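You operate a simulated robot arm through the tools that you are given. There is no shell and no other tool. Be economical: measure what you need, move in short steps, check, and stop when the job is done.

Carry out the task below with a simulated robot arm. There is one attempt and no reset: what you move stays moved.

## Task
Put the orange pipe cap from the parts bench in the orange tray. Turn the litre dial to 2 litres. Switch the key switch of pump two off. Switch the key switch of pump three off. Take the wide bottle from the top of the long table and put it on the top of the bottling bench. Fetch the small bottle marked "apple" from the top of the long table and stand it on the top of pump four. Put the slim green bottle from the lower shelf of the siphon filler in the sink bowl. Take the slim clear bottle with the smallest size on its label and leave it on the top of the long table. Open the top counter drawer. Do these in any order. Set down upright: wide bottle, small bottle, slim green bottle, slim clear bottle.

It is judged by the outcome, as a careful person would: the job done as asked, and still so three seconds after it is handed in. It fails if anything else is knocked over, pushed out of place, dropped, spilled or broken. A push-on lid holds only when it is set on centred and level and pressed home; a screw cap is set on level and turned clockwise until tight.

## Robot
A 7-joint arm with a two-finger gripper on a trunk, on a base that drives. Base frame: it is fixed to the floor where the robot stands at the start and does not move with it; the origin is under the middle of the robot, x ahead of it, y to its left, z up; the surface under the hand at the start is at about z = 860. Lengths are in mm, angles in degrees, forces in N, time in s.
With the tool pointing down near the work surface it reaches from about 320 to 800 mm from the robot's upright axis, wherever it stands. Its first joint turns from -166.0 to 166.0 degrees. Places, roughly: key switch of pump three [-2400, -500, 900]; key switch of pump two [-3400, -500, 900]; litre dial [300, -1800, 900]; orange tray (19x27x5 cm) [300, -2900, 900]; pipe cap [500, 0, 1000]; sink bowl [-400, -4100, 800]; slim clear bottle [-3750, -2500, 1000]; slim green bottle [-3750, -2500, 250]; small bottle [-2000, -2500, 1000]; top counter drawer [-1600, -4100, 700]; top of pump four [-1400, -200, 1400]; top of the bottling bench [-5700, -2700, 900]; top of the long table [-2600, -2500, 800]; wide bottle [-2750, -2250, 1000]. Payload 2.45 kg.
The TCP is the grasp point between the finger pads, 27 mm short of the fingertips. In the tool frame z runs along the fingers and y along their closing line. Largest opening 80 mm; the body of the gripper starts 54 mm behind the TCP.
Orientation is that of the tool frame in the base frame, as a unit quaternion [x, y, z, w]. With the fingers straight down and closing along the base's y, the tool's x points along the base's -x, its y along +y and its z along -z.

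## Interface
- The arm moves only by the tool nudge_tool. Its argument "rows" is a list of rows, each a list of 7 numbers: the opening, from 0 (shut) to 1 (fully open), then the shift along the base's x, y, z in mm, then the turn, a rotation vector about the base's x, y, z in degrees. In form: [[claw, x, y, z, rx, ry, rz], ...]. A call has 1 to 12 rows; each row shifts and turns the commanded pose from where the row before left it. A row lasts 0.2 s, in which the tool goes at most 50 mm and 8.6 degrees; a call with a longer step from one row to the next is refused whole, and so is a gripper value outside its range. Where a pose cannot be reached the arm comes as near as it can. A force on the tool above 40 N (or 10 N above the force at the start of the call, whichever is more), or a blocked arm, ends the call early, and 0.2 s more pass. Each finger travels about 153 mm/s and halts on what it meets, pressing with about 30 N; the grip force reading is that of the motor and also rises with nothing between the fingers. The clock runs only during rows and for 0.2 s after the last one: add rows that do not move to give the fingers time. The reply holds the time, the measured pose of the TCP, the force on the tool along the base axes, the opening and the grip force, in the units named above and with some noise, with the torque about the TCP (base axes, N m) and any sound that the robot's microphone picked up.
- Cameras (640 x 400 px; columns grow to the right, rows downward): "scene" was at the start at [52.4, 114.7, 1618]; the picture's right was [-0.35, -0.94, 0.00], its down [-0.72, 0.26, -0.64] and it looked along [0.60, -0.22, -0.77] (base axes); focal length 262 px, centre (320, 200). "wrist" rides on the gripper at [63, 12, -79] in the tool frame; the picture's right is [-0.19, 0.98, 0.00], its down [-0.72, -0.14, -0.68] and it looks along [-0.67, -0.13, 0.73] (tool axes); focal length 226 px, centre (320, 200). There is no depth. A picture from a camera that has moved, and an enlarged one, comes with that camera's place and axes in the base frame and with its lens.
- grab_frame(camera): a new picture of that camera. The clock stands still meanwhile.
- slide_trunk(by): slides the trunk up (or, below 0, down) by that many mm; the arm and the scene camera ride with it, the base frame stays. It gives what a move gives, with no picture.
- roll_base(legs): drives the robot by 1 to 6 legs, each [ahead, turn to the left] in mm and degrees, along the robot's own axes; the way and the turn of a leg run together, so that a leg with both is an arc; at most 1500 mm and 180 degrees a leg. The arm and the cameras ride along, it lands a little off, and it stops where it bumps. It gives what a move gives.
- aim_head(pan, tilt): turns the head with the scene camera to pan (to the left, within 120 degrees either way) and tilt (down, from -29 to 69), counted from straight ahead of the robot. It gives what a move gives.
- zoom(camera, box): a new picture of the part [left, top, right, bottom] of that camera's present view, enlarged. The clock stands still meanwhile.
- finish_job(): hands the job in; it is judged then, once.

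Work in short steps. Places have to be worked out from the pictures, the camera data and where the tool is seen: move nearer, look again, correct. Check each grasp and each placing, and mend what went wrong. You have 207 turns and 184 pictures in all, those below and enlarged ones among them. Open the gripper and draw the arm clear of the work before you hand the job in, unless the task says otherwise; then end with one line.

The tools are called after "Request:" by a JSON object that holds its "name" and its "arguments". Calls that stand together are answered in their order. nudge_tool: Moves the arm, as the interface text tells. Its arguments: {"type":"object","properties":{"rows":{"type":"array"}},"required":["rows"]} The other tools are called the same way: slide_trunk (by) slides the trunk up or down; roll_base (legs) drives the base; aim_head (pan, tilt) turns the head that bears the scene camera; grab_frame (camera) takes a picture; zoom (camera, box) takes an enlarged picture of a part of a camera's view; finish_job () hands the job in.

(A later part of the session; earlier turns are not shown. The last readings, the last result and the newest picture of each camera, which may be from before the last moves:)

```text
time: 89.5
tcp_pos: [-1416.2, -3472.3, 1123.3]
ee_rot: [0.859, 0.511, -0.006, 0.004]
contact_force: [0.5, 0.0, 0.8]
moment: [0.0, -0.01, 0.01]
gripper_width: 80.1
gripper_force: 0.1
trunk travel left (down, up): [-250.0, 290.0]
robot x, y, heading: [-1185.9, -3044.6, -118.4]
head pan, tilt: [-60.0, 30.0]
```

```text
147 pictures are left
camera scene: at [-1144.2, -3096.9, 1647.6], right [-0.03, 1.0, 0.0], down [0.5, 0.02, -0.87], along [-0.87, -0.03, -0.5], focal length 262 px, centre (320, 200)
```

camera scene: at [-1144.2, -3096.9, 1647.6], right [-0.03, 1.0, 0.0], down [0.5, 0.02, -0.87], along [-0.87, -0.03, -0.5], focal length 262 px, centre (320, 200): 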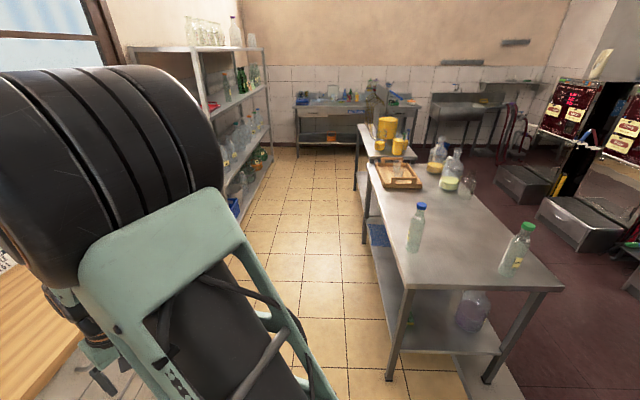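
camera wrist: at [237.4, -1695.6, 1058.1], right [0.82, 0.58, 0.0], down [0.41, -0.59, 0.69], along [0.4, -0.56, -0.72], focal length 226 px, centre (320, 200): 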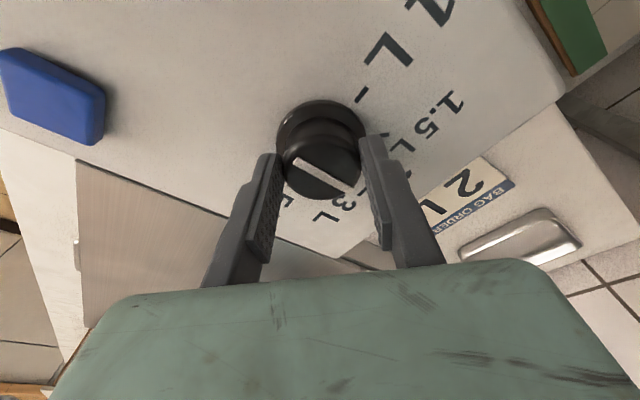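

The top drawer is the upper of the three at the right end; its handle is near [−1665,−3890,730]. I drive to stand in front of it facing −y.

Request:
{"name": "roll_base", "arguments": {"legs": [[0, -31], [436, 0], [0, 59]]}}

Request:
{"name": "aim_head", "arguments": {"pan": 10, "tilt": 55}}

Request:
{"name": "grab_frame", "arguments": {"camera": "scene"}}

Request:
{"name": "grab_frame", "arguments": {"camera": "wrist"}}

```text
time: 96.4
tcp_pos: [-1567.6, -3753.6, 1120.9]
ee_rot: [0.709, 0.705, -0.004, 0.005]
contact_force: [-0.3, -0.2, -0.9]
moment: [0.02, 0.04, -0.02]
gripper_width: 79.8
gripper_force: 0.0
trunk travel left (down, up): [-250.0, 290.0]
robot x, y, heading: [-1560.3, -3272.4, -90.1]
head pan, tilt: [-60.0, 30.0]
```

```text
time: 97.8
tcp_pos: [-1567.7, -3753.4, 1122.6]
ee_rot: [0.709, 0.705, -0.005, 0.004]
contact_force: [0.0, -0.2, -0.1]
moment: [-0.03, 0.0, -0.03]
gripper_width: 80.0
gripper_force: 0.0
trunk travel left (down, up): [-250.0, 290.0]
robot x, y, heading: [-1559.7, -3270.2, -89.9]
head pan, tilt: [10.0, 55.0]
```

```text
146 pictures are left
camera scene: at [-1411.8, -3319.9, 1611.6], right [-0.99, -0.17, 0.0], down [-0.14, 0.81, -0.57], along [0.1, -0.57, -0.82], focal length 262 px, centre (320, 200)
```

scene: 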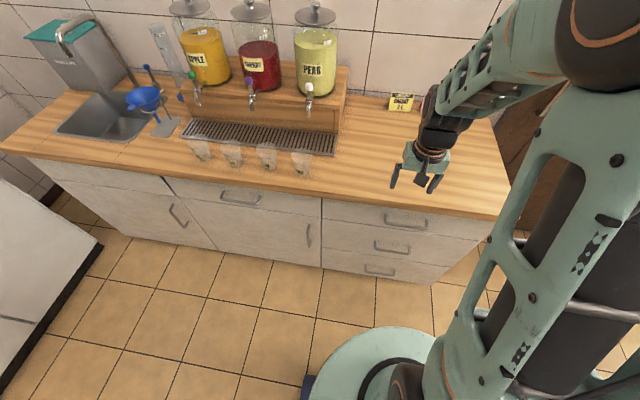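

```text
145 pictures are left
camera wrist: at [-1555.0, -3689.8, 1202.2], right [0.98, -0.2, 0.0], down [-0.14, -0.71, 0.69], along [-0.14, -0.68, -0.72], focal length 226 px, centre (320, 200)
```

wrist: 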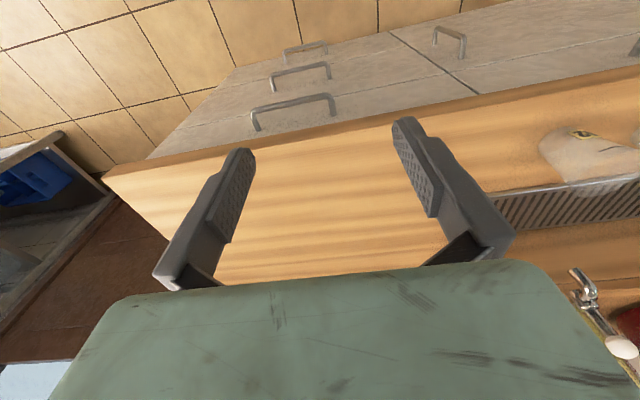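

Triangulated: top handle bar ≈[−1649,−3861,733], horizontal. I pitch the gripper forward 90° first, staying above and clear of the counter edge (y≈−3836).

Request:
{"name": "nudge_tool", "arguments": {"rows": [[1, 0, 0, 0, -8.2, 0, 0], [1, 0, 0, 0, -8.2, 0, 0], [1, 0, 0, 0, -8.2, 0, 0], [1, 0, 0, 0, -8.2, 0, 0], [1, 0, 0, 0, -8.2, 0, 0], [1, 0, 0, 0, -8.2, 0, 0], [1, 0, 0, 0, -8.2, 0, 0], [1, 0, 0, 0, -8.2, 0, 0], [1, 0, 0, 0, -8.2, 0, 0], [1, 0, 0, 0, -8.2, 0, 0], [1, 0, 0, 0, -8, 0, 0], [1, 0, 0, 0, 0, 0, 0]]}}

```text
time: 100.4
tcp_pos: [-1568.0, -3793.2, 1121.4]
ee_rot: [0.498, 0.495, -0.503, 0.504]
contact_force: [-0.3, -0.8, -1.0]
moment: [-0.02, 0.0, 0.0]
gripper_width: 80.0
gripper_force: 0.1
out of reach, approached as far as the arm can: row 7, 8, 9
trunk travel left (down, up): [-250.0, 290.0]
robot x, y, heading: [-1562.3, -3271.5, -90.1]
head pan, tilt: [10.0, 55.0]
```

The pitch is done. Now I roll 90° about the pointing axis so the fingers close vertically.

Request:
{"name": "nudge_tool", "arguments": {"rows": [[1, 0, 0, 0, 0, -8.2, 0], [1, -7, 0, -10, 0, -8.2, 0], [1, -7, 0, -10, 0, -8.2, 0], [1, -7, 0, -10, 0, -8.2, 0], [1, -7, 0, -10, 0, -8.2, 0], [1, -7, 0, -10, 0, -8.2, 0], [1, -7, 0, -10, 0, -8.2, 0], [1, -7, 0, -10, 0, -8.2, 0], [1, -7, 0, -10, 0, -8.2, 0], [1, -7, 0, -10, 0, -8.2, 0], [1, -7, 0, 0, 0, -8, 0], [1, 0, 0, 0, 0, 0, 0]]}}

```text
time: 103.0
tcp_pos: [-1638.0, -3791.7, 1031.0]
ee_rot: [0.707, -0.006, -0.002, 0.707]
contact_force: [0.4, -0.6, 0.3]
moment: [-0.02, -0.03, 0.0]
gripper_width: 79.9
gripper_force: 0.0
trunk travel left (down, up): [-250.0, 290.0]
robot x, y, heading: [-1563.3, -3267.7, -90.0]
head pan, tilt: [10.0, 55.0]
```

Orientation is right. I pull back 25 mm in y and lower the trunk 200 mm, then look with the wrist camera.

Request:
{"name": "nudge_tool", "arguments": {"rows": [[1, 0, 25, 0, 0, 0, 0], [1, 0, 0, 0, 0, 0, 0]]}}

Request:
{"name": "slide_trunk", "arguments": {"by": -200}}

Request:
{"name": "grab_frame", "arguments": {"camera": "wrist"}}

Request:
{"name": "grab_frame", "arguments": {"camera": "scene"}}

```text
time: 103.6
tcp_pos: [-1635.9, -3768.0, 1031.5]
ee_rot: [0.707, -0.007, -0.003, 0.707]
contact_force: [-0.1, 0.5, -0.3]
moment: [-0.01, 0.01, 0.02]
gripper_width: 80.3
gripper_force: 0.0
trunk travel left (down, up): [-250.0, 290.0]
robot x, y, heading: [-1565.8, -3268.9, -90.1]
head pan, tilt: [10.0, 55.0]
```

```text
time: 105.7
tcp_pos: [-1637.8, -3766.6, 832.7]
ee_rot: [0.707, -0.006, -0.004, 0.707]
contact_force: [-0.7, 0.0, -0.3]
moment: [0.01, -0.02, 0.0]
gripper_width: 80.1
gripper_force: 0.0
trunk travel left (down, up): [-50.0, 490.0]
robot x, y, heading: [-1564.7, -3267.7, -89.9]
head pan, tilt: [10.0, 55.0]
```

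```text
144 pictures are left
camera wrist: at [-1573.5, -3689.4, 846.2], right [-0.2, 0.0, 0.98], down [-0.71, 0.69, -0.14], along [-0.68, -0.72, -0.14], focal length 226 px, centre (320, 200)
```

wrist: 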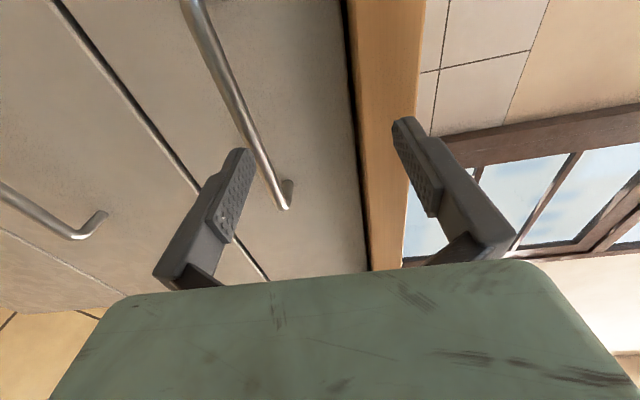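

```text
143 pictures are left
camera scene: at [-1411.8, -3319.8, 1411.7], right [-0.99, -0.17, 0.0], down [-0.14, 0.81, -0.57], along [0.1, -0.56, -0.82], focal length 262 px, centre (320, 200)
```

scene: 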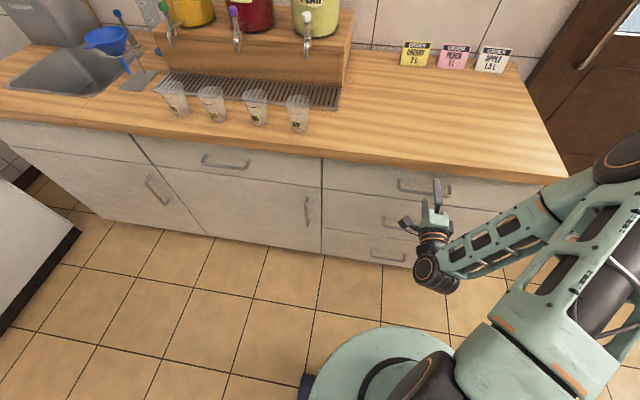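

The height estimates disagree (733 vs 776), so I zoom to measure the handle better.

Request:
{"name": "zoom", "arguments": {"camera": "scene", "box": [360, 150, 520, 250]}}

Request:
{"name": "nudge_tool", "arguments": {"rows": [[1, 0, 0, -40, 0, 0, 0], [1, 0, 0, 0, 0, 0, 0]]}}

Request:
{"name": "grab_frame", "arguments": {"camera": "wrist"}}

```text
4.00 times, centred on (440, 200) of scene
camera zoom: at [-1411.8, -3319.8, 1411.7], right [-0.99, -0.17, 0.0], down [-0.14, 0.81, -0.57], along [0.1, -0.56, -0.82], focal length 1046 px, centre (-160, 200)
```

zoom: 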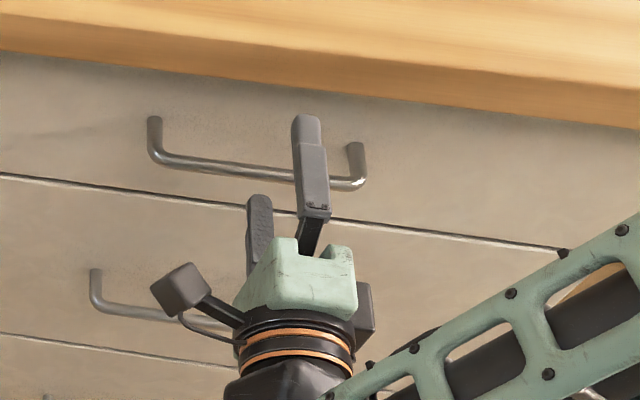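

```text
time: 106.3
tcp_pos: [-1636.9, -3767.1, 791.2]
ee_rot: [0.706, -0.007, -0.004, 0.708]
contact_force: [-0.8, 0.3, 0.0]
moment: [-0.03, 0.02, 0.02]
gripper_width: 80.0
gripper_force: 0.2
trunk travel left (down, up): [-50.0, 490.0]
robot x, y, heading: [-1563.6, -3268.9, -90.2]
head pan, tilt: [10.0, 55.0]
```

```text
141 pictures are left
camera wrist: at [-1573.0, -3688.8, 806.1], right [-0.2, 0.0, 0.98], down [-0.71, 0.69, -0.14], along [-0.68, -0.72, -0.14], focal length 226 px, centre (320, 200)
```

wrist: 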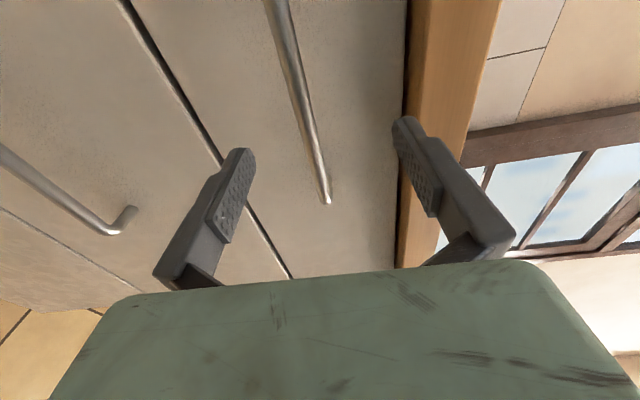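

The bar is now fixed at about y −3841, z ≈777. I lower 13 mm, narrow slightly and advance.

Request:
{"name": "nudge_tool", "arguments": {"rows": [[0.75, 0, 0, -13, 0, 0, 0], [0.75, 0, -25, 0, 0, 0, 0], [0.75, 0, -20, 0, 0, 0, 0], [0.75, 0, 0, 0, 0, 0, 0]]}}

Request:
{"name": "grab_frame", "arguments": {"camera": "wrist"}}

```text
time: 107.3
tcp_pos: [-1636.5, -3813.9, 779.7]
ee_rot: [0.707, -0.007, -0.003, 0.707]
contact_force: [0.0, 0.8, -0.1]
moment: [-0.01, 0.02, -0.02]
gripper_width: 60.0
gripper_force: 0.1
trunk travel left (down, up): [-50.0, 490.0]
robot x, y, heading: [-1563.1, -3268.4, -90.2]
head pan, tilt: [10.0, 55.0]
```

```text
140 pictures are left
camera wrist: at [-1573.3, -3734.2, 793.5], right [-0.2, 0.0, 0.98], down [-0.71, 0.69, -0.14], along [-0.68, -0.72, -0.14], focal length 226 px, centre (320, 200)
```

wrist: 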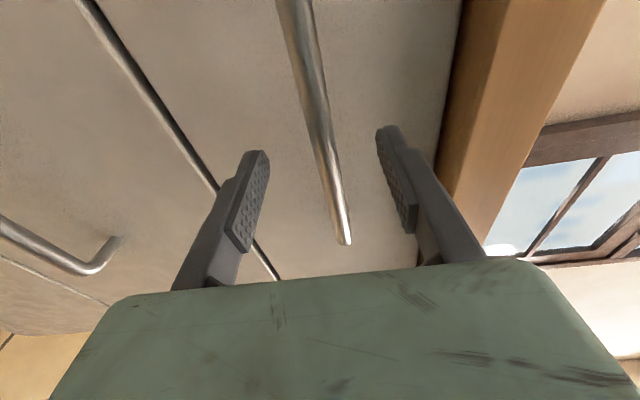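

The bar lies between the fingers. I advance 25 mm and close.

Request:
{"name": "nudge_tool", "arguments": {"rows": [[0.75, 0, -13, 0, 0, 0, 0], [0.75, 0, -12, 0, 0, 0, 0], [0.4, 0, 0, 0, 0, 0, 0], [0.1, 0, 0, 0, 0, 0, 0], [0, 0, 0, 0, 0, 0, 0], [0, 0, 0, 0, 0, 0, 0]]}}

Request:
{"name": "grab_frame", "arguments": {"camera": "wrist"}}

```text
time: 108.9
tcp_pos: [-1636.8, -3838.6, 783.1]
ee_rot: [0.704, -0.006, -0.004, 0.711]
contact_force: [-1.2, -0.7, 12.1]
moment: [0.19, 0.05, -0.24]
gripper_width: 11.5
gripper_force: 39.1
trunk travel left (down, up): [-50.0, 490.0]
robot x, y, heading: [-1564.7, -3269.2, -90.1]
head pan, tilt: [10.0, 55.0]
stopped in row 6: the force on the tool passed its limit at 41 N (the readings are from after the stop); the commanded pose is now the measured one
```

```text
139 pictures are left
camera wrist: at [-1573.3, -3760.1, 796.3], right [-0.2, 0.01, 0.98], down [-0.71, 0.69, -0.15], along [-0.68, -0.72, -0.13], focal length 226 px, centre (320, 200)
```

wrist: 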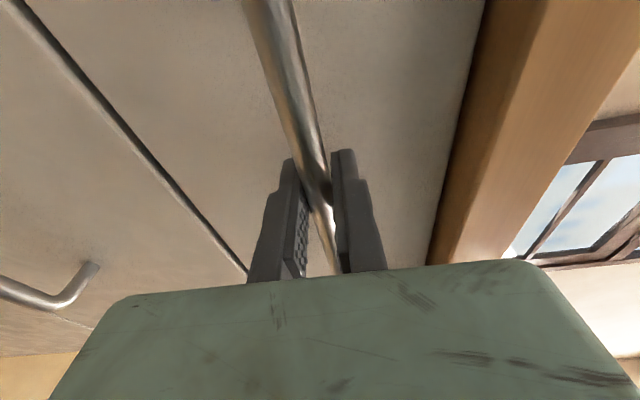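

Handle held. I pull with the arm in small rows to test the drawer.

Request:
{"name": "nudge_tool", "arguments": {"rows": [[0, 0, 10, 0, 0, 0, 0], [0, 0, 20, 0, 0, 0, 0], [0, 0, 25, 0, 0, 0, 0], [0, 0, 25, 0, 0, 0, 0], [0, 0, 0, 0, 0, 0, 0]]}}

```text
time: 110.1
tcp_pos: [-1637.1, -3756.9, 783.1]
ee_rot: [0.704, -0.007, -0.003, 0.71]
contact_force: [-6.5, -0.3, 28.0]
moment: [0.21, 0.08, -0.06]
gripper_width: 11.6
gripper_force: 38.3
trunk travel left (down, up): [-50.0, 490.0]
robot x, y, heading: [-1564.5, -3266.5, -90.1]
head pan, tilt: [10.0, 55.0]
```

It moves freely. I ease the vertical load 2 mm and back the base 180 mm to open it further.

Request:
{"name": "nudge_tool", "arguments": {"rows": [[0, 0, 20, -1.5, 0, 0, 0], [0, 0, 20, -1, 0, 0, 0], [0, 0, 0, 0, 0, 0, 0]]}}

Request:
{"name": "roll_base", "arguments": {"legs": [[-170, 0]]}}

Request:
{"name": "grab_frame", "arguments": {"camera": "scene"}}

```text
time: 110.6
tcp_pos: [-1637.6, -3741.5, 782.9]
ee_rot: [0.702, -0.006, -0.004, 0.712]
contact_force: [1.3, -1.4, 13.5]
moment: [0.21, 0.08, -0.13]
gripper_width: 11.4
gripper_force: 38.7
trunk travel left (down, up): [-50.0, 490.0]
robot x, y, heading: [-1565.1, -3271.6, -90.1]
head pan, tilt: [10.0, 55.0]
stopped in row 2: the force on the tool passed its limit at 42 N (the readings are from after the stop); the commanded pose is now the measured one
```

```text
time: 112.0
tcp_pos: [-1637.8, -3572.8, 781.4]
ee_rot: [0.702, -0.006, -0.003, 0.712]
contact_force: [-13.9, 0.5, 29.9]
moment: [0.2, 0.16, -0.21]
gripper_width: 11.6
gripper_force: 38.2
trunk travel left (down, up): [-50.0, 490.0]
robot x, y, heading: [-1563.2, -3103.0, -90.1]
head pan, tilt: [10.0, 55.0]
```

```text
138 pictures are left
camera scene: at [-1412.3, -3149.7, 1411.9], right [-0.99, -0.17, 0.0], down [-0.14, 0.81, -0.57], along [0.1, -0.57, -0.82], focal length 262 px, centre (320, 200)
```

scene: 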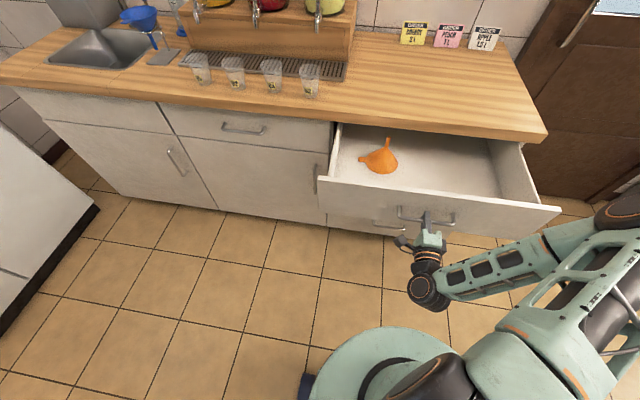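

It is open about 265 mm. I pull another 80 mm to be sure of fully open.

Request:
{"name": "roll_base", "arguments": {"legs": [[-80, 0]]}}

Request:
{"name": "grab_frame", "arguments": {"camera": "scene"}}

```text
time: 113.1
tcp_pos: [-1637.4, -3492.8, 782.9]
ee_rot: [0.702, -0.007, -0.004, 0.712]
contact_force: [-9.1, 0.4, 16.7]
moment: [0.09, 0.15, -0.1]
gripper_width: 11.6
gripper_force: 39.1
trunk travel left (down, up): [-50.0, 490.0]
robot x, y, heading: [-1563.8, -3018.4, -90.3]
head pan, tilt: [10.0, 55.0]
```

```text
137 pictures are left
camera scene: at [-1411.9, -3069.9, 1411.8], right [-0.99, -0.17, 0.0], down [-0.14, 0.81, -0.57], along [0.1, -0.57, -0.82], focal length 262 px, centre (320, 200)
```

scene: 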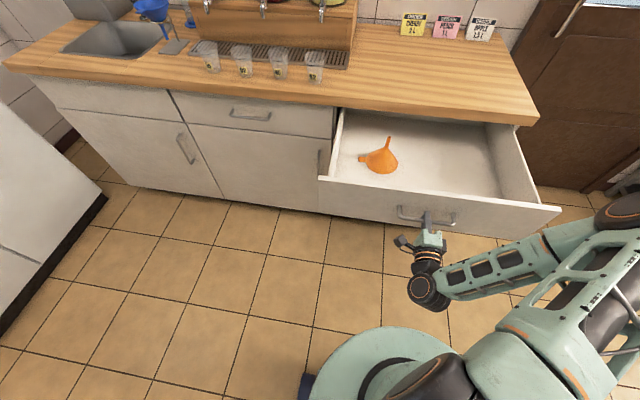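

Open about 350 mm with the funnel inside. I release the handle and back off.

Request:
{"name": "nudge_tool", "arguments": {"rows": [[0.5, 0, 0, -2, 0, 0, 0], [0.8, 0, 0, 0, 0, 0, 0], [0.8, 0, 15, 0, 0, 0, 0], [0.8, 0, 25, 0, 0, 0, 0], [0.8, 0, 0, 0, 0, 0, 0]]}}

Request:
{"name": "grab_frame", "arguments": {"camera": "wrist"}}

```text
time: 114.3
tcp_pos: [-1637.5, -3453.3, 782.0]
ee_rot: [0.702, -0.007, -0.004, 0.712]
contact_force: [-0.5, -0.6, -0.2]
moment: [0.0, -0.02, 0.01]
gripper_width: 64.0
gripper_force: 0.1
trunk travel left (down, up): [-50.0, 490.0]
robot x, y, heading: [-1563.6, -3019.6, -90.1]
head pan, tilt: [10.0, 55.0]
```

```text
136 pictures are left
camera wrist: at [-1573.9, -3373.6, 793.8], right [-0.2, 0.02, 0.98], down [-0.71, 0.69, -0.15], along [-0.68, -0.72, -0.12], focal length 226 px, centre (320, 200)
```

wrist: 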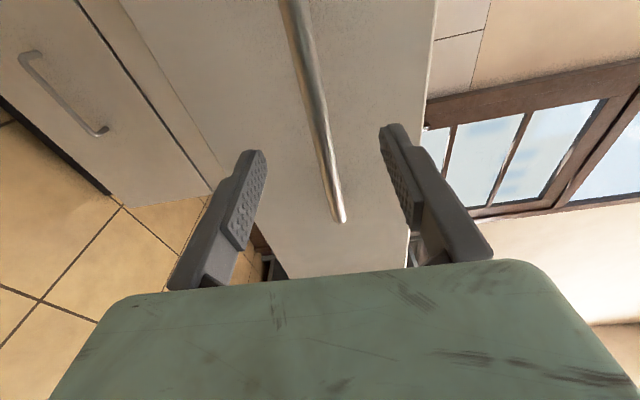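

The handle is free. I raise the trunk and look at the two small bottles on the table (pan right) to read labels.

Request:
{"name": "slide_trunk", "arguments": {"by": 200}}

Request:
{"name": "aim_head", "arguments": {"pan": -115, "tilt": 35}}

Request:
{"name": "grab_frame", "arguments": {"camera": "scene"}}

```text
time: 116.5
tcp_pos: [-1637.8, -3452.7, 980.5]
ee_rot: [0.702, -0.007, -0.005, 0.712]
contact_force: [-0.2, 0.1, 0.8]
moment: [0.0, 0.0, 0.02]
gripper_width: 64.0
gripper_force: 0.1
trunk travel left (down, up): [-250.0, 290.0]
robot x, y, heading: [-1562.4, -3019.5, -89.9]
head pan, tilt: [10.0, 55.0]
```

```text
time: 118.5
tcp_pos: [-1637.3, -3452.9, 980.6]
ee_rot: [0.702, -0.007, -0.004, 0.712]
contact_force: [-0.4, 0.2, -1.2]
moment: [-0.01, 0.01, 0.02]
gripper_width: 64.0
gripper_force: 0.1
trunk travel left (down, up): [-250.0, 290.0]
robot x, y, heading: [-1561.9, -3019.0, -89.8]
head pan, tilt: [-115.0, 35.0]
```

```text
135 pictures are left
camera scene: at [-1503.5, -2962.5, 1639.8], right [0.42, 0.91, 0.0], down [0.52, -0.24, -0.82], along [-0.74, 0.35, -0.57], focal length 262 px, centre (320, 200)
```

scene: 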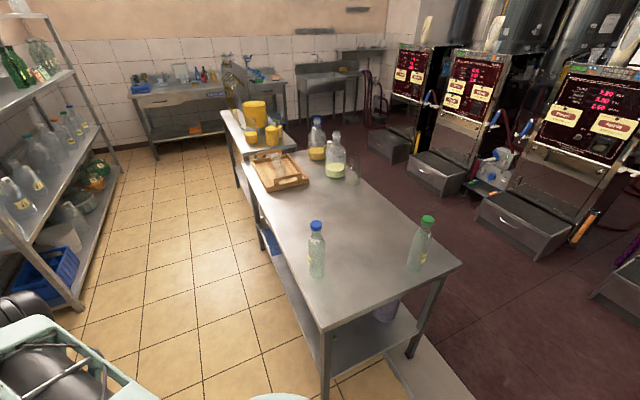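

Request:
{"name": "zoom", "arguments": {"camera": "scene", "box": [285, 205, 365, 285]}}

Request:
{"name": "zoom", "arguments": {"camera": "scene", "box": [385, 205, 465, 285]}}

Request:
{"name": "zoom", "arguments": {"camera": "scene", "box": [210, 80, 370, 200]}}

```text
5.00 times, centred on (325, 245) of scene
camera zoom: at [-1503.5, -2962.5, 1639.8], right [0.42, 0.91, 0.0], down [0.52, -0.24, -0.82], along [-0.74, 0.35, -0.57], focal length 1308 px, centre (295, -25)
```

zoom: 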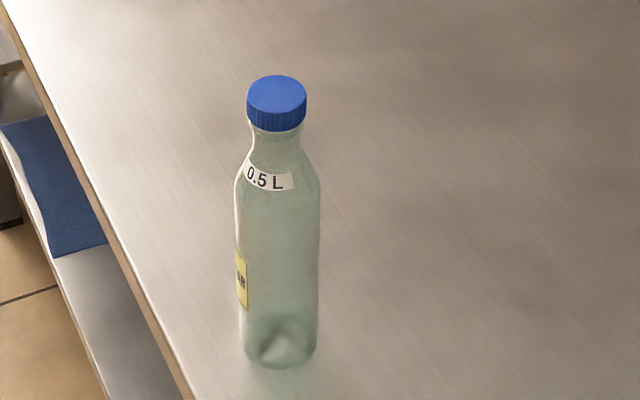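

```text
5.00 times, centred on (425, 245) of scene
camera zoom: at [-1503.5, -2962.5, 1639.8], right [0.42, 0.91, 0.0], down [0.52, -0.24, -0.82], along [-0.74, 0.35, -0.57], focal length 1308 px, centre (-205, -25)
```

zoom: 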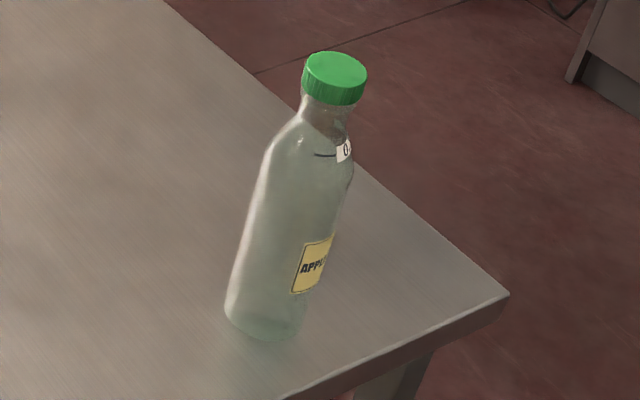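

```text
3.33 times, centred on (290, 140) of scene
camera zoom: at [-1503.5, -2962.5, 1639.8], right [0.42, 0.91, 0.0], down [0.52, -0.24, -0.82], along [-0.74, 0.35, -0.57], focal length 872 px, centre (420, 400)
```

zoom: 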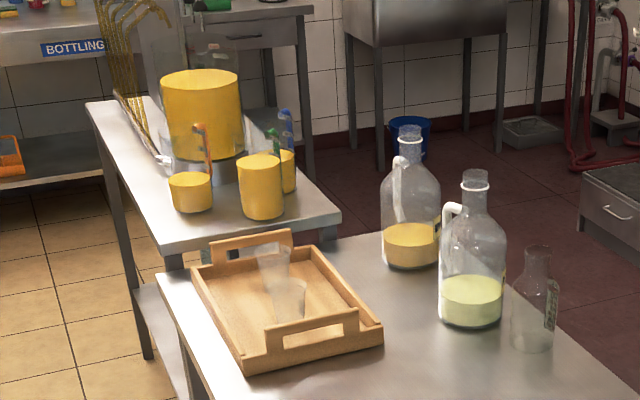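

The green-capped bottle is marked APPLE at ≈[−1965,−2338], height ≈265, dia ≈63. The wide bottle matches the pale growler near [−2748,−2260]. I try rolling the gripper so the camera comes on top and the fingers close horizontally.

Request:
{"name": "nudge_tool", "arguments": {"rows": [[1, 5, 0, 5, 0, -8.2, 0], [1, 5, 0, 5, 0, -8.2, 0], [1, 5, 0, 5, 0, -8.2, 0], [1, 5, 0, 5, 0, -8.2, 0], [1, 5, 0, 0, 0, -8.2, 0], [1, 5, 0, 0, 0, -8.2, 0], [1, 5, 0, 0, 0, -8.2, 0], [1, 5, 0, 0, 0, -8.2, 0], [1, 5, 0, 0, 0, -8.2, 0], [1, 5, 0, 0, 0, -8.2, 0], [1, 0, 0, 0, 0, -8, 0], [1, 0, 0, 0, 0, 0, 0]]}}

```text
time: 121.1
tcp_pos: [-1588.2, -3456.0, 996.7]
ee_rot: [-0.498, 0.508, -0.494, -0.499]
contact_force: [0.2, -0.7, -0.5]
moment: [0.03, 0.0, -0.02]
gripper_width: 80.1
gripper_force: 0.0
out of reach, approached as far as the arm can: row 7
trunk travel left (down, up): [-250.0, 290.0]
robot x, y, heading: [-1563.4, -3020.4, -90.0]
head pan, tilt: [-115.0, 35.0]
```

Camera is on top now. I drive round to the east end of the table and face it.

Request:
{"name": "roll_base", "arguments": {"legs": [[0, 155], [750, 0], [0, 115]]}}

Request:
{"name": "aim_head", "arguments": {"pan": 15, "tilt": 40}}

Request:
{"name": "grab_frame", "arguments": {"camera": "scene"}}

Request:
{"name": "grab_frame", "arguments": {"camera": "wrist"}}

```text
time: 123.4
tcp_pos: [-1430.6, -3436.3, 996.3]
ee_rot: [0.584, -0.408, 0.576, 0.4]
contact_force: [0.0, 0.4, 0.1]
moment: [-0.01, 0.01, -0.03]
gripper_width: 80.2
gripper_force: 0.0
trunk travel left (down, up): [-250.0, 290.0]
robot x, y, heading: [-1563.2, -3020.3, -69.8]
head pan, tilt: [-115.0, 35.0]
stopped in leg 1: the robot was blocked; the commanded pose is now the measured one
```

```text
time: 125.5
tcp_pos: [-1430.2, -3436.0, 996.9]
ee_rot: [0.584, -0.407, 0.576, 0.4]
contact_force: [-0.6, -0.1, -0.2]
moment: [-0.01, 0.0, 0.01]
gripper_width: 79.9
gripper_force: 0.1
trunk travel left (down, up): [-250.0, 290.0]
robot x, y, heading: [-1564.7, -3021.9, -69.8]
head pan, tilt: [15.0, 40.0]
```

```text
131 pictures are left
camera scene: at [-1390.0, -3022.7, 1632.3], right [-0.82, -0.58, 0.0], down [-0.37, 0.53, -0.77], along [0.44, -0.63, -0.64], focal length 262 px, centre (320, 200)
```

scene: 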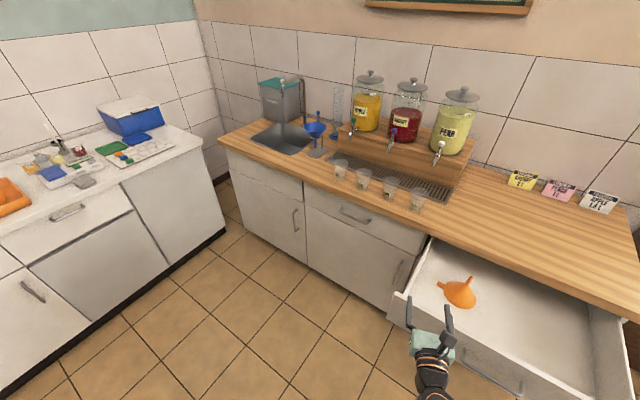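

```text
130 pictures are left
camera wrist: at [-1469.1, -3367.9, 1062.3], right [-0.92, -0.34, -0.2], down [-0.11, 0.7, -0.71], along [0.38, -0.63, -0.68], focal length 226 px, centre (320, 200)
```

wrist: 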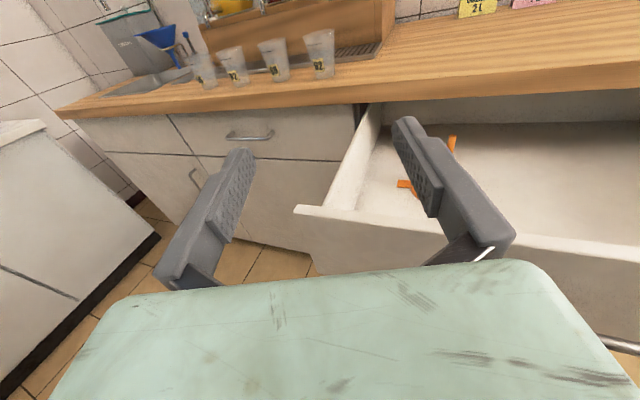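

The turn was blocked. I look back right toward the table corner to see what touches.

Request:
{"name": "aim_head", "arguments": {"pan": -110, "tilt": 60}}

Request:
{"name": "grab_frame", "arguments": {"camera": "scene"}}

```text
time: 127.5
tcp_pos: [-1430.8, -3436.7, 995.7]
ee_rot: [0.584, -0.409, 0.575, 0.4]
contact_force: [-0.1, -0.6, 0.3]
moment: [-0.01, -0.01, -0.03]
gripper_width: 79.8
gripper_force: 0.1
trunk travel left (down, up): [-250.0, 290.0]
robot x, y, heading: [-1564.6, -3018.2, -69.8]
head pan, tilt: [-110.0, 60.0]
```

```text
129 pictures are left
camera scene: at [-1505.6, -2953.4, 1605.6], right [0.0, 1.0, 0.0], down [0.87, 0.0, -0.5], along [-0.5, 0.0, -0.87], focal length 262 px, centre (320, 200)
```

scene: 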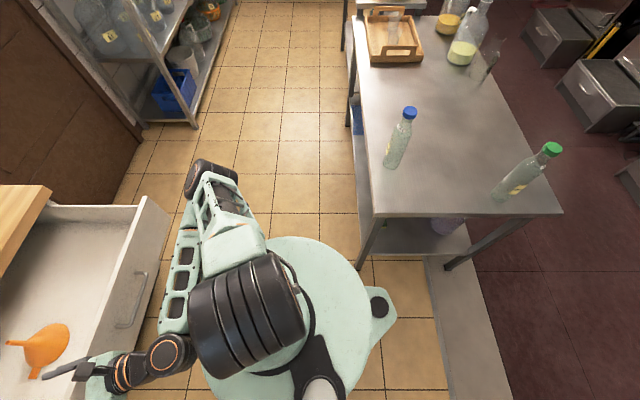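

The forearm/elbow at the robot's right looks to have met the open drawer's front. I turn back a little, raise the trunk fully, and check again.

Request:
{"name": "roll_base", "arguments": {"legs": [[0, -8]]}}

Request:
{"name": "slide_trunk", "arguments": {"by": 280}}

Request:
{"name": "grab_frame", "arguments": {"camera": "scene"}}

```text
time: 128.5
tcp_pos: [-1488.9, -3451.5, 996.1]
ee_rot: [0.554, -0.448, 0.546, 0.441]
contact_force: [-0.7, 0.6, 0.2]
moment: [0.02, 0.04, 0.0]
gripper_width: 80.0
gripper_force: 0.0
trunk travel left (down, up): [-250.0, 290.0]
robot x, y, heading: [-1562.5, -3019.9, -77.9]
head pan, tilt: [-110.0, 60.0]
```

```text
time: 131.4
tcp_pos: [-1489.7, -3451.9, 1276.1]
ee_rot: [0.555, -0.447, 0.547, 0.439]
contact_force: [0.1, 0.6, 0.4]
moment: [0.0, 0.01, 0.0]
gripper_width: 79.9
gripper_force: 0.1
trunk travel left (down, up): [-530.0, 10.0]
robot x, y, heading: [-1566.0, -3021.4, -77.7]
head pan, tilt: [-110.0, 60.0]
```

```text
128 pictures are left
camera scene: at [-1496.9, -2962.2, 1885.5], right [0.14, 0.99, 0.0], down [0.86, -0.12, -0.5], along [-0.5, 0.07, -0.87], focal length 262 px, centre (320, 200)
```

scene: 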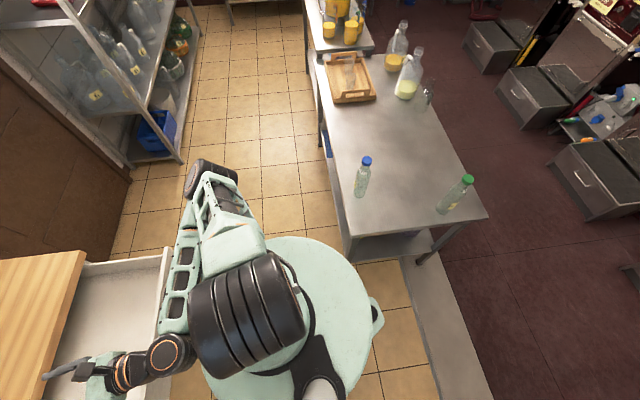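

The base also has a rear outrigger near the table leg, which may be what hit. I go forward 130 mm first (away from the table), then turn left with the arm high, and drive on.

Request:
{"name": "roll_base", "arguments": {"legs": [[130, 0], [0, 148.5], [850, 0], [0, 109.5]]}}

Request:
{"name": "aim_head", "arguments": {"pan": 15, "tilt": 45}}

Request:
{"name": "grab_frame", "arguments": {"camera": "scene"}}

```text
time: 147.8
tcp_pos: [-1685.7, -2323.9, 1276.3]
ee_rot: [0.002, 0.712, 0.001, -0.702]
contact_force: [0.7, -0.4, 0.0]
moment: [-0.01, 0.03, 0.01]
gripper_width: 80.0
gripper_force: 0.0
trunk travel left (down, up): [-530.0, 10.0]
robot x, y, heading: [-1245.8, -2343.6, 179.9]
head pan, tilt: [-110.0, 60.0]
```

```text
time: 149.8
tcp_pos: [-1685.7, -2325.1, 1277.2]
ee_rot: [0.0, 0.713, -0.002, -0.702]
contact_force: [-0.7, 0.8, -0.1]
moment: [0.01, 0.02, -0.01]
gripper_width: 80.2
gripper_force: 0.2
trunk travel left (down, up): [-530.0, 10.0]
robot x, y, heading: [-1248.6, -2345.8, 180.0]
head pan, tilt: [15.0, 45.0]
```

```text
127 pictures are left
camera scene: at [-1308.7, -2503.4, 1905.0], right [-0.25, 0.97, 0.0], down [0.68, 0.18, -0.71], along [-0.68, -0.18, -0.71], focal length 262 px, centre (320, 200)
```

scene: 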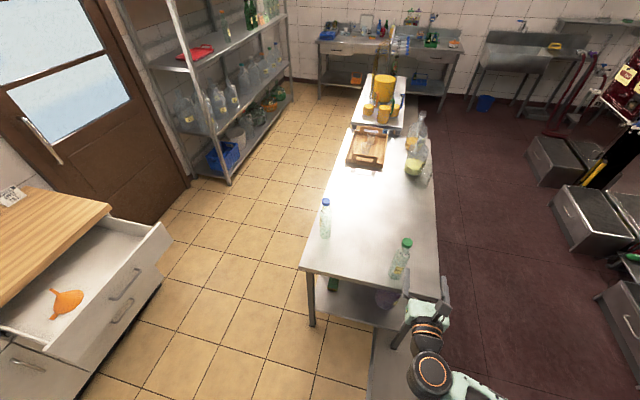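

Bottle ≈(−1960,−2332). I lower the trunk 330 mm to bring the gripper to z≈947 and check the wrist view.

Request:
{"name": "slide_trunk", "arguments": {"by": -330}}

Request:
{"name": "grab_frame", "arguments": {"camera": "wrist"}}

Request:
{"name": "grab_frame", "arguments": {"camera": "scene"}}

```text
time: 153.1
tcp_pos: [-1685.7, -2323.6, 946.0]
ee_rot: [0.001, 0.713, 0.0, -0.701]
contact_force: [0.0, 0.4, -0.5]
moment: [0.01, -0.02, -0.01]
gripper_width: 80.2
gripper_force: 0.1
trunk travel left (down, up): [-200.0, 340.0]
robot x, y, heading: [-1248.6, -2344.0, 179.7]
head pan, tilt: [15.0, 45.0]
```

```text
126 pictures are left
camera wrist: at [-1607.4, -2312.2, 1012.4], right [0.0, 0.98, -0.2], down [0.69, -0.14, -0.71], along [-0.72, -0.13, -0.68], focal length 226 px, centre (320, 200)
```

wrist: 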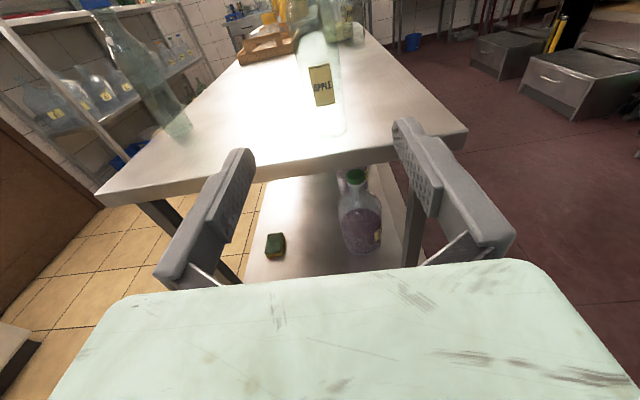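

```text
125 pictures are left
camera scene: at [-1308.6, -2503.5, 1575.1], right [-0.26, 0.97, 0.0], down [0.68, 0.18, -0.71], along [-0.68, -0.18, -0.71], focal length 262 px, centre (320, 200)
```

scene: 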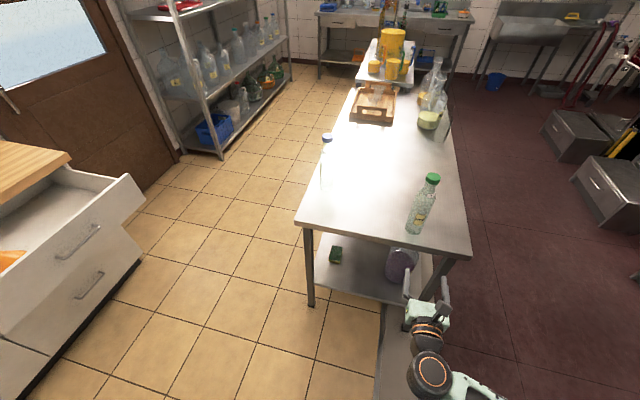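

"APPLE" confirmed; bottle at (−1961,−2335). I advance to just before it and check alignment.

Request:
{"name": "nudge_tool", "arguments": {"rows": [[1, -45, -4, 0, 0, 0, 0], [1, -45, -4, 0, 0, 0, 0], [1, -45, -3, 0, 0, 0, 0], [1, -45, 0, 0, 0, 0, 0], [1, -10, 0, 0, 0, 0, 0], [1, 0, 0, 0, 0, 0, 0]]}}

Request:
{"name": "grab_frame", "arguments": {"camera": "wrist"}}

```text
time: 154.5
tcp_pos: [-1874.8, -2334.9, 946.9]
ee_rot: [0.001, 0.713, -0.001, -0.701]
contact_force: [0.3, 0.2, 0.3]
moment: [-0.05, 0.03, 0.01]
gripper_width: 80.1
gripper_force: 0.1
trunk travel left (down, up): [-200.0, 340.0]
robot x, y, heading: [-1248.1, -2338.2, 179.8]
head pan, tilt: [15.0, 45.0]
```

```text
124 pictures are left
camera wrist: at [-1797.7, -2323.1, 1012.6], right [0.0, 0.98, -0.2], down [0.69, -0.14, -0.71], along [-0.72, -0.13, -0.68], focal length 226 px, centre (320, 200)
```

wrist: 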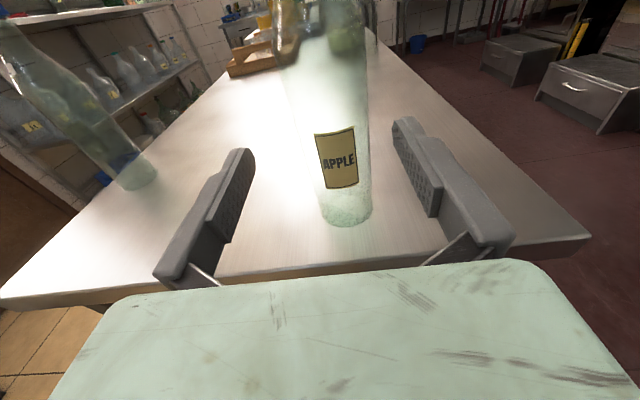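

The bottle is centred near y −2329, x −1970. I correct 6 mm in y and advance around it.

Request:
{"name": "nudge_tool", "arguments": {"rows": [[1, -20, 6, 0, 0, 0, 0], [1, -30, 0, 0, 0, 0, 0], [1, -20, 0, 0, 0, 0, 0], [1, -15, 0, 0, 0, 0, 0], [1, 0, 0, 0, 0, 0, 0]]}}

Request:
{"name": "grab_frame", "arguments": {"camera": "wrist"}}

```text
time: 155.7
tcp_pos: [-1961.5, -2328.1, 947.0]
ee_rot: [0.001, 0.713, -0.001, -0.701]
contact_force: [-0.6, -0.4, 0.8]
moment: [-0.01, 0.0, 0.03]
gripper_width: 80.1
gripper_force: 0.0
trunk travel left (down, up): [-200.0, 340.0]
robot x, y, heading: [-1244.6, -2345.4, 180.0]
head pan, tilt: [15.0, 45.0]
```

```text
123 pictures are left
camera wrist: at [-1883.0, -2317.3, 1012.3], right [0.0, 0.98, -0.2], down [0.69, -0.14, -0.71], along [-0.72, -0.13, -0.68], focal length 226 px, centre (320, 200)
```

wrist: 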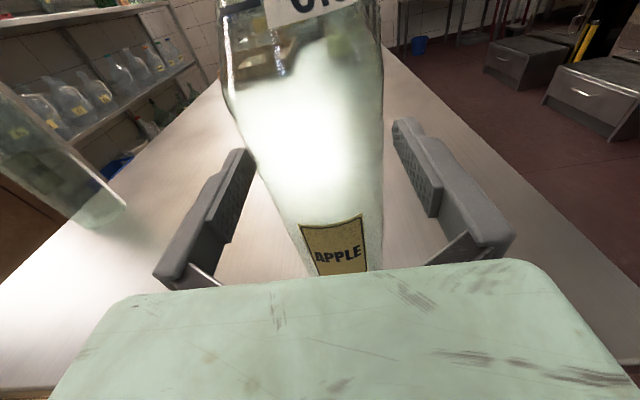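

The bottle stands between the fingers. I close on it.

Request:
{"name": "nudge_tool", "arguments": {"rows": [[0.85, 0, 0, 0, 0, 0, 0], [0.7, 0, 0, 0, 0, 0, 0], [0.5, 0, 0, 0, 0, 0, 0], [0.5, 0, 0, 0, 0, 0, 0]]}}

```text
time: 156.7
tcp_pos: [-1960.2, -2328.8, 946.9]
ee_rot: [0.001, 0.712, -0.001, -0.702]
contact_force: [-1.4, 1.4, 2.6]
moment: [0.12, 0.07, -0.04]
gripper_width: 61.0
gripper_force: 30.0
trunk travel left (down, up): [-200.0, 340.0]
robot x, y, heading: [-1248.2, -2344.4, 179.6]
head pan, tilt: [15.0, 45.0]
```

Gripped at 61 mm. I lift, then raise the trunk and check the hold.

Request:
{"name": "nudge_tool", "arguments": {"rows": [[0.5, 0, 0, 10, 0, 0, 0], [0.5, 0, 0, 30, 0, 0, 0], [0.5, 0, 0, 40, 0, 0, 0], [0.5, 0, 0, 0, 0, 0, 0]]}}

Request:
{"name": "roll_base", "arguments": {"legs": [[-250, 0]]}}

Request:
{"name": "slide_trunk", "arguments": {"by": 330}}

Request:
{"name": "aim_head", "arguments": {"pan": -85, "tilt": 30}}

Request:
{"name": "grab_frame", "arguments": {"camera": "scene"}}

Request:
{"name": "grab_frame", "arguments": {"camera": "wrist"}}

```text
time: 157.7
tcp_pos: [-1961.2, -2328.8, 1026.6]
ee_rot: [0.001, 0.713, 0.0, -0.701]
contact_force: [0.4, 0.4, -2.9]
moment: [0.0, -0.09, 0.0]
gripper_width: 61.0
gripper_force: 29.8
trunk travel left (down, up): [-200.0, 340.0]
robot x, y, heading: [-1248.4, -2343.5, 179.8]
head pan, tilt: [15.0, 45.0]
```

```text
time: 159.5
tcp_pos: [-1708.3, -2328.1, 1026.2]
ee_rot: [0.001, 0.713, 0.0, -0.701]
contact_force: [0.5, -0.7, -1.9]
moment: [-0.03, -0.06, 0.0]
gripper_width: 60.9
gripper_force: 30.0
trunk travel left (down, up): [-200.0, 340.0]
robot x, y, heading: [-996.4, -2343.7, 179.5]
head pan, tilt: [15.0, 45.0]
```

```text
time: 162.7
tcp_pos: [-1709.8, -2328.8, 1357.1]
ee_rot: [0.001, 0.713, 0.0, -0.701]
contact_force: [0.1, 0.6, -2.9]
moment: [0.01, -0.06, -0.06]
gripper_width: 61.0
gripper_force: 29.7
trunk travel left (down, up): [-530.0, 10.0]
robot x, y, heading: [-999.4, -2340.2, 179.3]
head pan, tilt: [15.0, 45.0]
```

```text
time: 164.5
tcp_pos: [-1709.3, -2328.3, 1356.2]
ee_rot: [0.002, 0.713, 0.0, -0.701]
contact_force: [-0.4, 0.3, -3.1]
moment: [-0.01, -0.02, 0.03]
gripper_width: 61.0
gripper_force: 30.1
trunk travel left (down, up): [-530.0, 10.0]
robot x, y, heading: [-996.5, -2347.6, 179.4]
head pan, tilt: [-85.0, 30.0]
```

```text
122 pictures are left
camera scene: at [-986.4, -2393.9, 1927.6], right [1.0, 0.08, 0.0], down [0.04, -0.5, -0.87], along [-0.07, 0.86, -0.5], focal length 262 px, centre (320, 200)
```

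scene: 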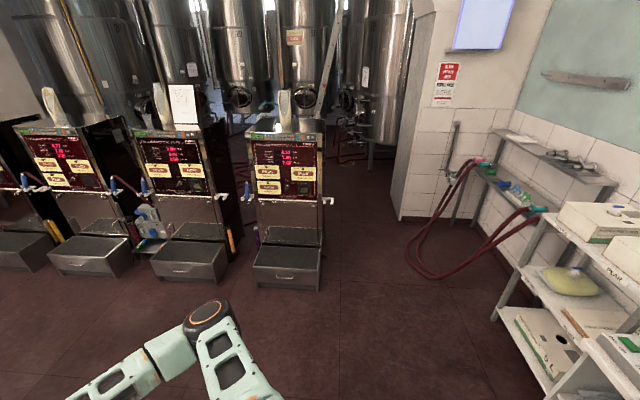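

```text
121 pictures are left
camera wrist: at [-1631.2, -2316.1, 1422.1], right [0.01, 0.98, -0.2], down [0.69, -0.15, -0.71], along [-0.72, -0.13, -0.68], focal length 226 px, centre (320, 200)
```

wrist: 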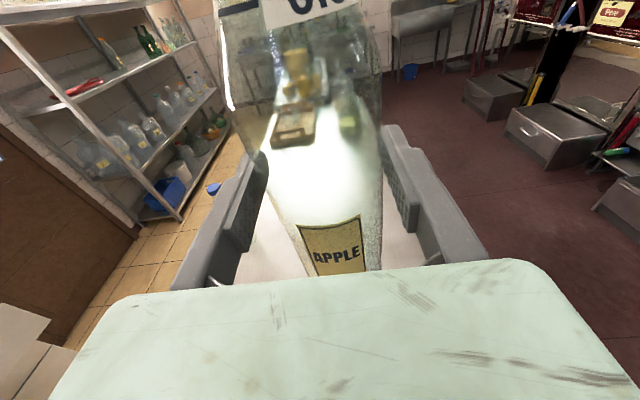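

The rightmost machine is pump four (front of step y≈−760). I zoom on its top and the neighbours.

Request:
{"name": "zoom", "arguments": {"camera": "scene", "box": [220, 70, 360, 210]}}

Request:
{"name": "zoom", "arguments": {"camera": "scene", "box": [0, 70, 240, 220]}}

```text
2.86 times, centred on (290, 140) of scene
camera zoom: at [-986.4, -2393.9, 1927.6], right [1.0, 0.08, 0.0], down [0.04, -0.5, -0.87], along [-0.07, 0.86, -0.5], focal length 747 px, centre (406, 371)
```

zoom: 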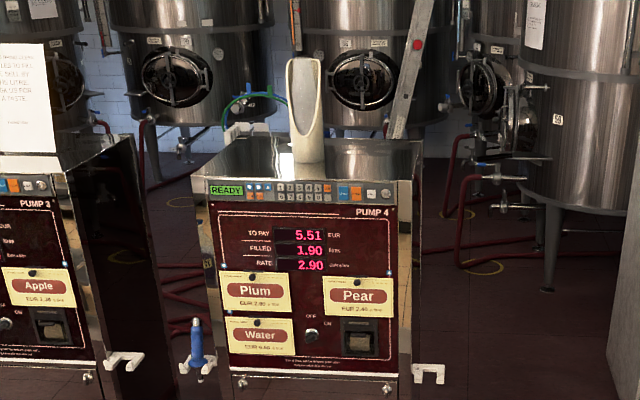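

```text
2.67 times, centred on (120, 145) of scene
camera zoom: at [-986.4, -2393.9, 1927.6], right [1.0, 0.08, 0.0], down [0.04, -0.5, -0.87], along [-0.07, 0.86, -0.5], focal length 698 px, centre (853, 347)
```

zoom: 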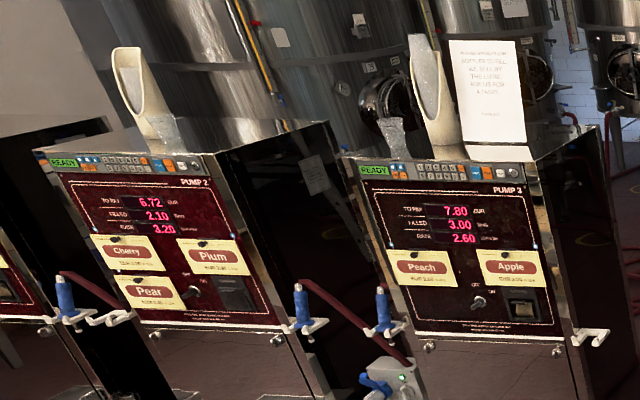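

Pump 4's top spans about x −1657…−1124, y −500…−96, with a white scoop holder in the middle (≈−1427,−283). I will stand the bottle at about (−1240,−320). First I drive to a standoff.

Request:
{"name": "roll_base", "arguments": {"legs": [[0, -73.1], [935, 0], [0, -16.3]]}}

Request:
{"name": "slide_trunk", "arguments": {"by": 10}}

Request:
{"name": "nudge_tool", "arguments": {"rows": [[0.5, 0, 0, 40, 0, 0, 0], [0.5, 0, 0, 40, 0, 0, 0], [0.5, 0, 0, 40, 0, 0, 0], [0.5, 0, 0, 40, 0, 0, 0], [0.5, 0, 0, 30, 0, 0, 0], [0.5, 0, 0, 0, 0, 0, 0]]}}

Request:
{"name": "aim_head", "arguments": {"pan": 10, "tilt": 25}}

Request:
{"name": "grab_frame", "arguments": {"camera": "scene"}}

Request:
{"name": "grab_frame", "arguments": {"camera": "wrist"}}

```text
time: 173.6
tcp_pos: [-1248.2, -737.4, 1356.7]
ee_rot: [0.504, 0.504, 0.495, -0.497]
contact_force: [0.1, -1.3, -2.9]
moment: [-0.03, -0.01, 0.02]
gripper_width: 61.1
gripper_force: 30.2
trunk travel left (down, up): [-530.0, 10.0]
robot x, y, heading: [-1263.7, -1450.5, 89.7]
head pan, tilt: [-85.0, 30.0]
```

```text
time: 174.2
tcp_pos: [-1248.1, -737.9, 1365.8]
ee_rot: [0.504, 0.504, 0.496, -0.497]
contact_force: [0.0, -0.1, -3.0]
moment: [-0.07, -0.03, 0.0]
gripper_width: 61.0
gripper_force: 30.3
trunk travel left (down, up): [-540.0, 0.0]
robot x, y, heading: [-1261.3, -1450.0, 89.6]
head pan, tilt: [-85.0, 30.0]
```

```text
time: 175.6
tcp_pos: [-1248.0, -736.5, 1556.1]
ee_rot: [0.505, 0.504, 0.495, -0.496]
contact_force: [0.4, -0.9, -3.1]
moment: [-0.02, -0.03, 0.01]
gripper_width: 60.8
gripper_force: 30.4
trunk travel left (down, up): [-540.0, 0.0]
robot x, y, heading: [-1259.2, -1448.8, 89.6]
head pan, tilt: [-85.0, 30.0]
```

```text
time: 177.3
tcp_pos: [-1247.0, -736.6, 1556.8]
ee_rot: [0.504, 0.504, 0.495, -0.497]
contact_force: [0.0, -1.0, -2.5]
moment: [-0.05, -0.04, -0.03]
gripper_width: 60.7
gripper_force: 30.3
trunk travel left (down, up): [-540.0, 0.0]
robot x, y, heading: [-1260.8, -1448.1, 89.7]
head pan, tilt: [10.0, 25.0]
```

```text
118 pictures are left
camera scene: at [-1418.0, -1376.4, 1945.5], right [0.99, 0.17, 0.0], down [0.07, -0.42, -0.91], along [-0.15, 0.89, -0.42], focal length 262 px, centre (320, 200)
```

scene: 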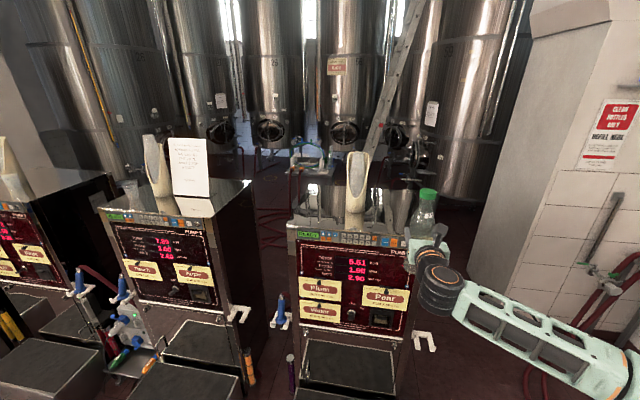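

```text
117 pictures are left
camera wrist: at [-1236.0, -815.6, 1622.4], right [0.98, 0.0, -0.2], down [-0.14, -0.69, -0.71], along [-0.13, 0.72, -0.68], focal length 226 px, centre (320, 200)
```

wrist: 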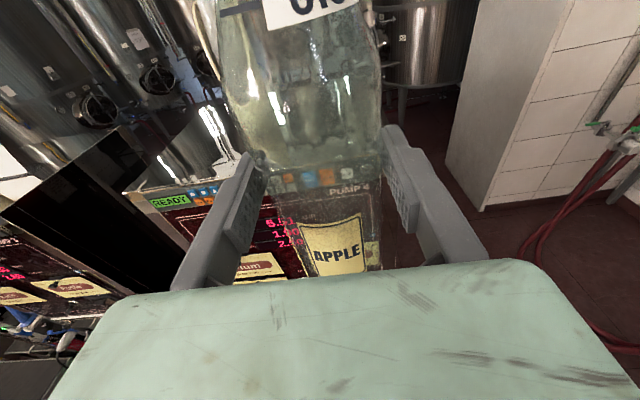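

I need the right edge of the pump top exactly; zoom in.

Request:
{"name": "zoom", "arguments": {"camera": "scene", "box": [270, 150, 450, 290]}}

Request:
{"name": "zoom", "arguments": {"camera": "wrist", "box": [100, 80, 440, 290]}}

```text
2.86 times, centred on (360, 220) of scene
camera zoom: at [-1418.0, -1376.4, 1945.5], right [0.99, 0.17, 0.0], down [0.07, -0.42, -0.91], along [-0.15, 0.89, -0.42], focal length 747 px, centre (206, 143)
```

zoom: 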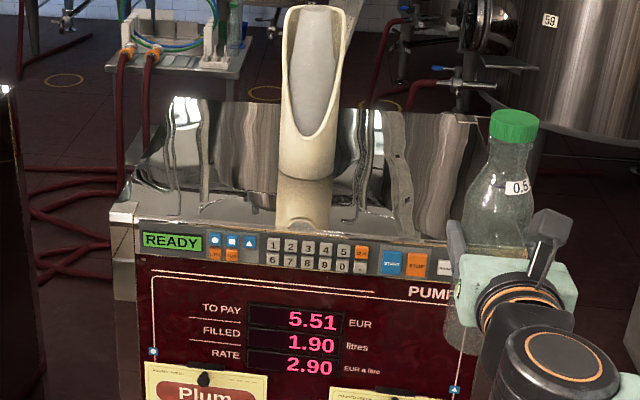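

```text
1.88 times, centred on (270, 185) of wrist
camera zoom: at [-1236.0, -815.6, 1622.4], right [0.98, 0.0, -0.2], down [-0.14, -0.69, -0.71], along [-0.13, 0.72, -0.68], focal length 426 px, centre (414, 228)
```

zoom: 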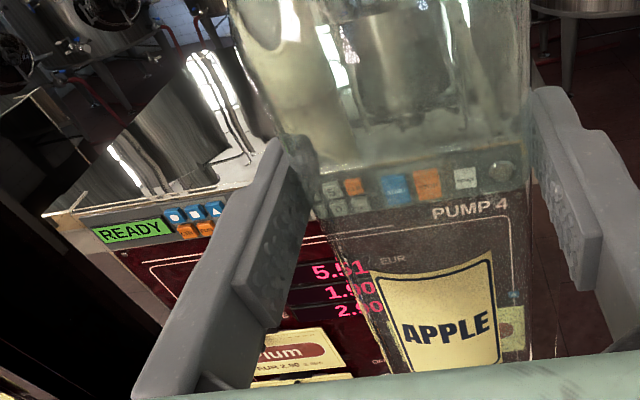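

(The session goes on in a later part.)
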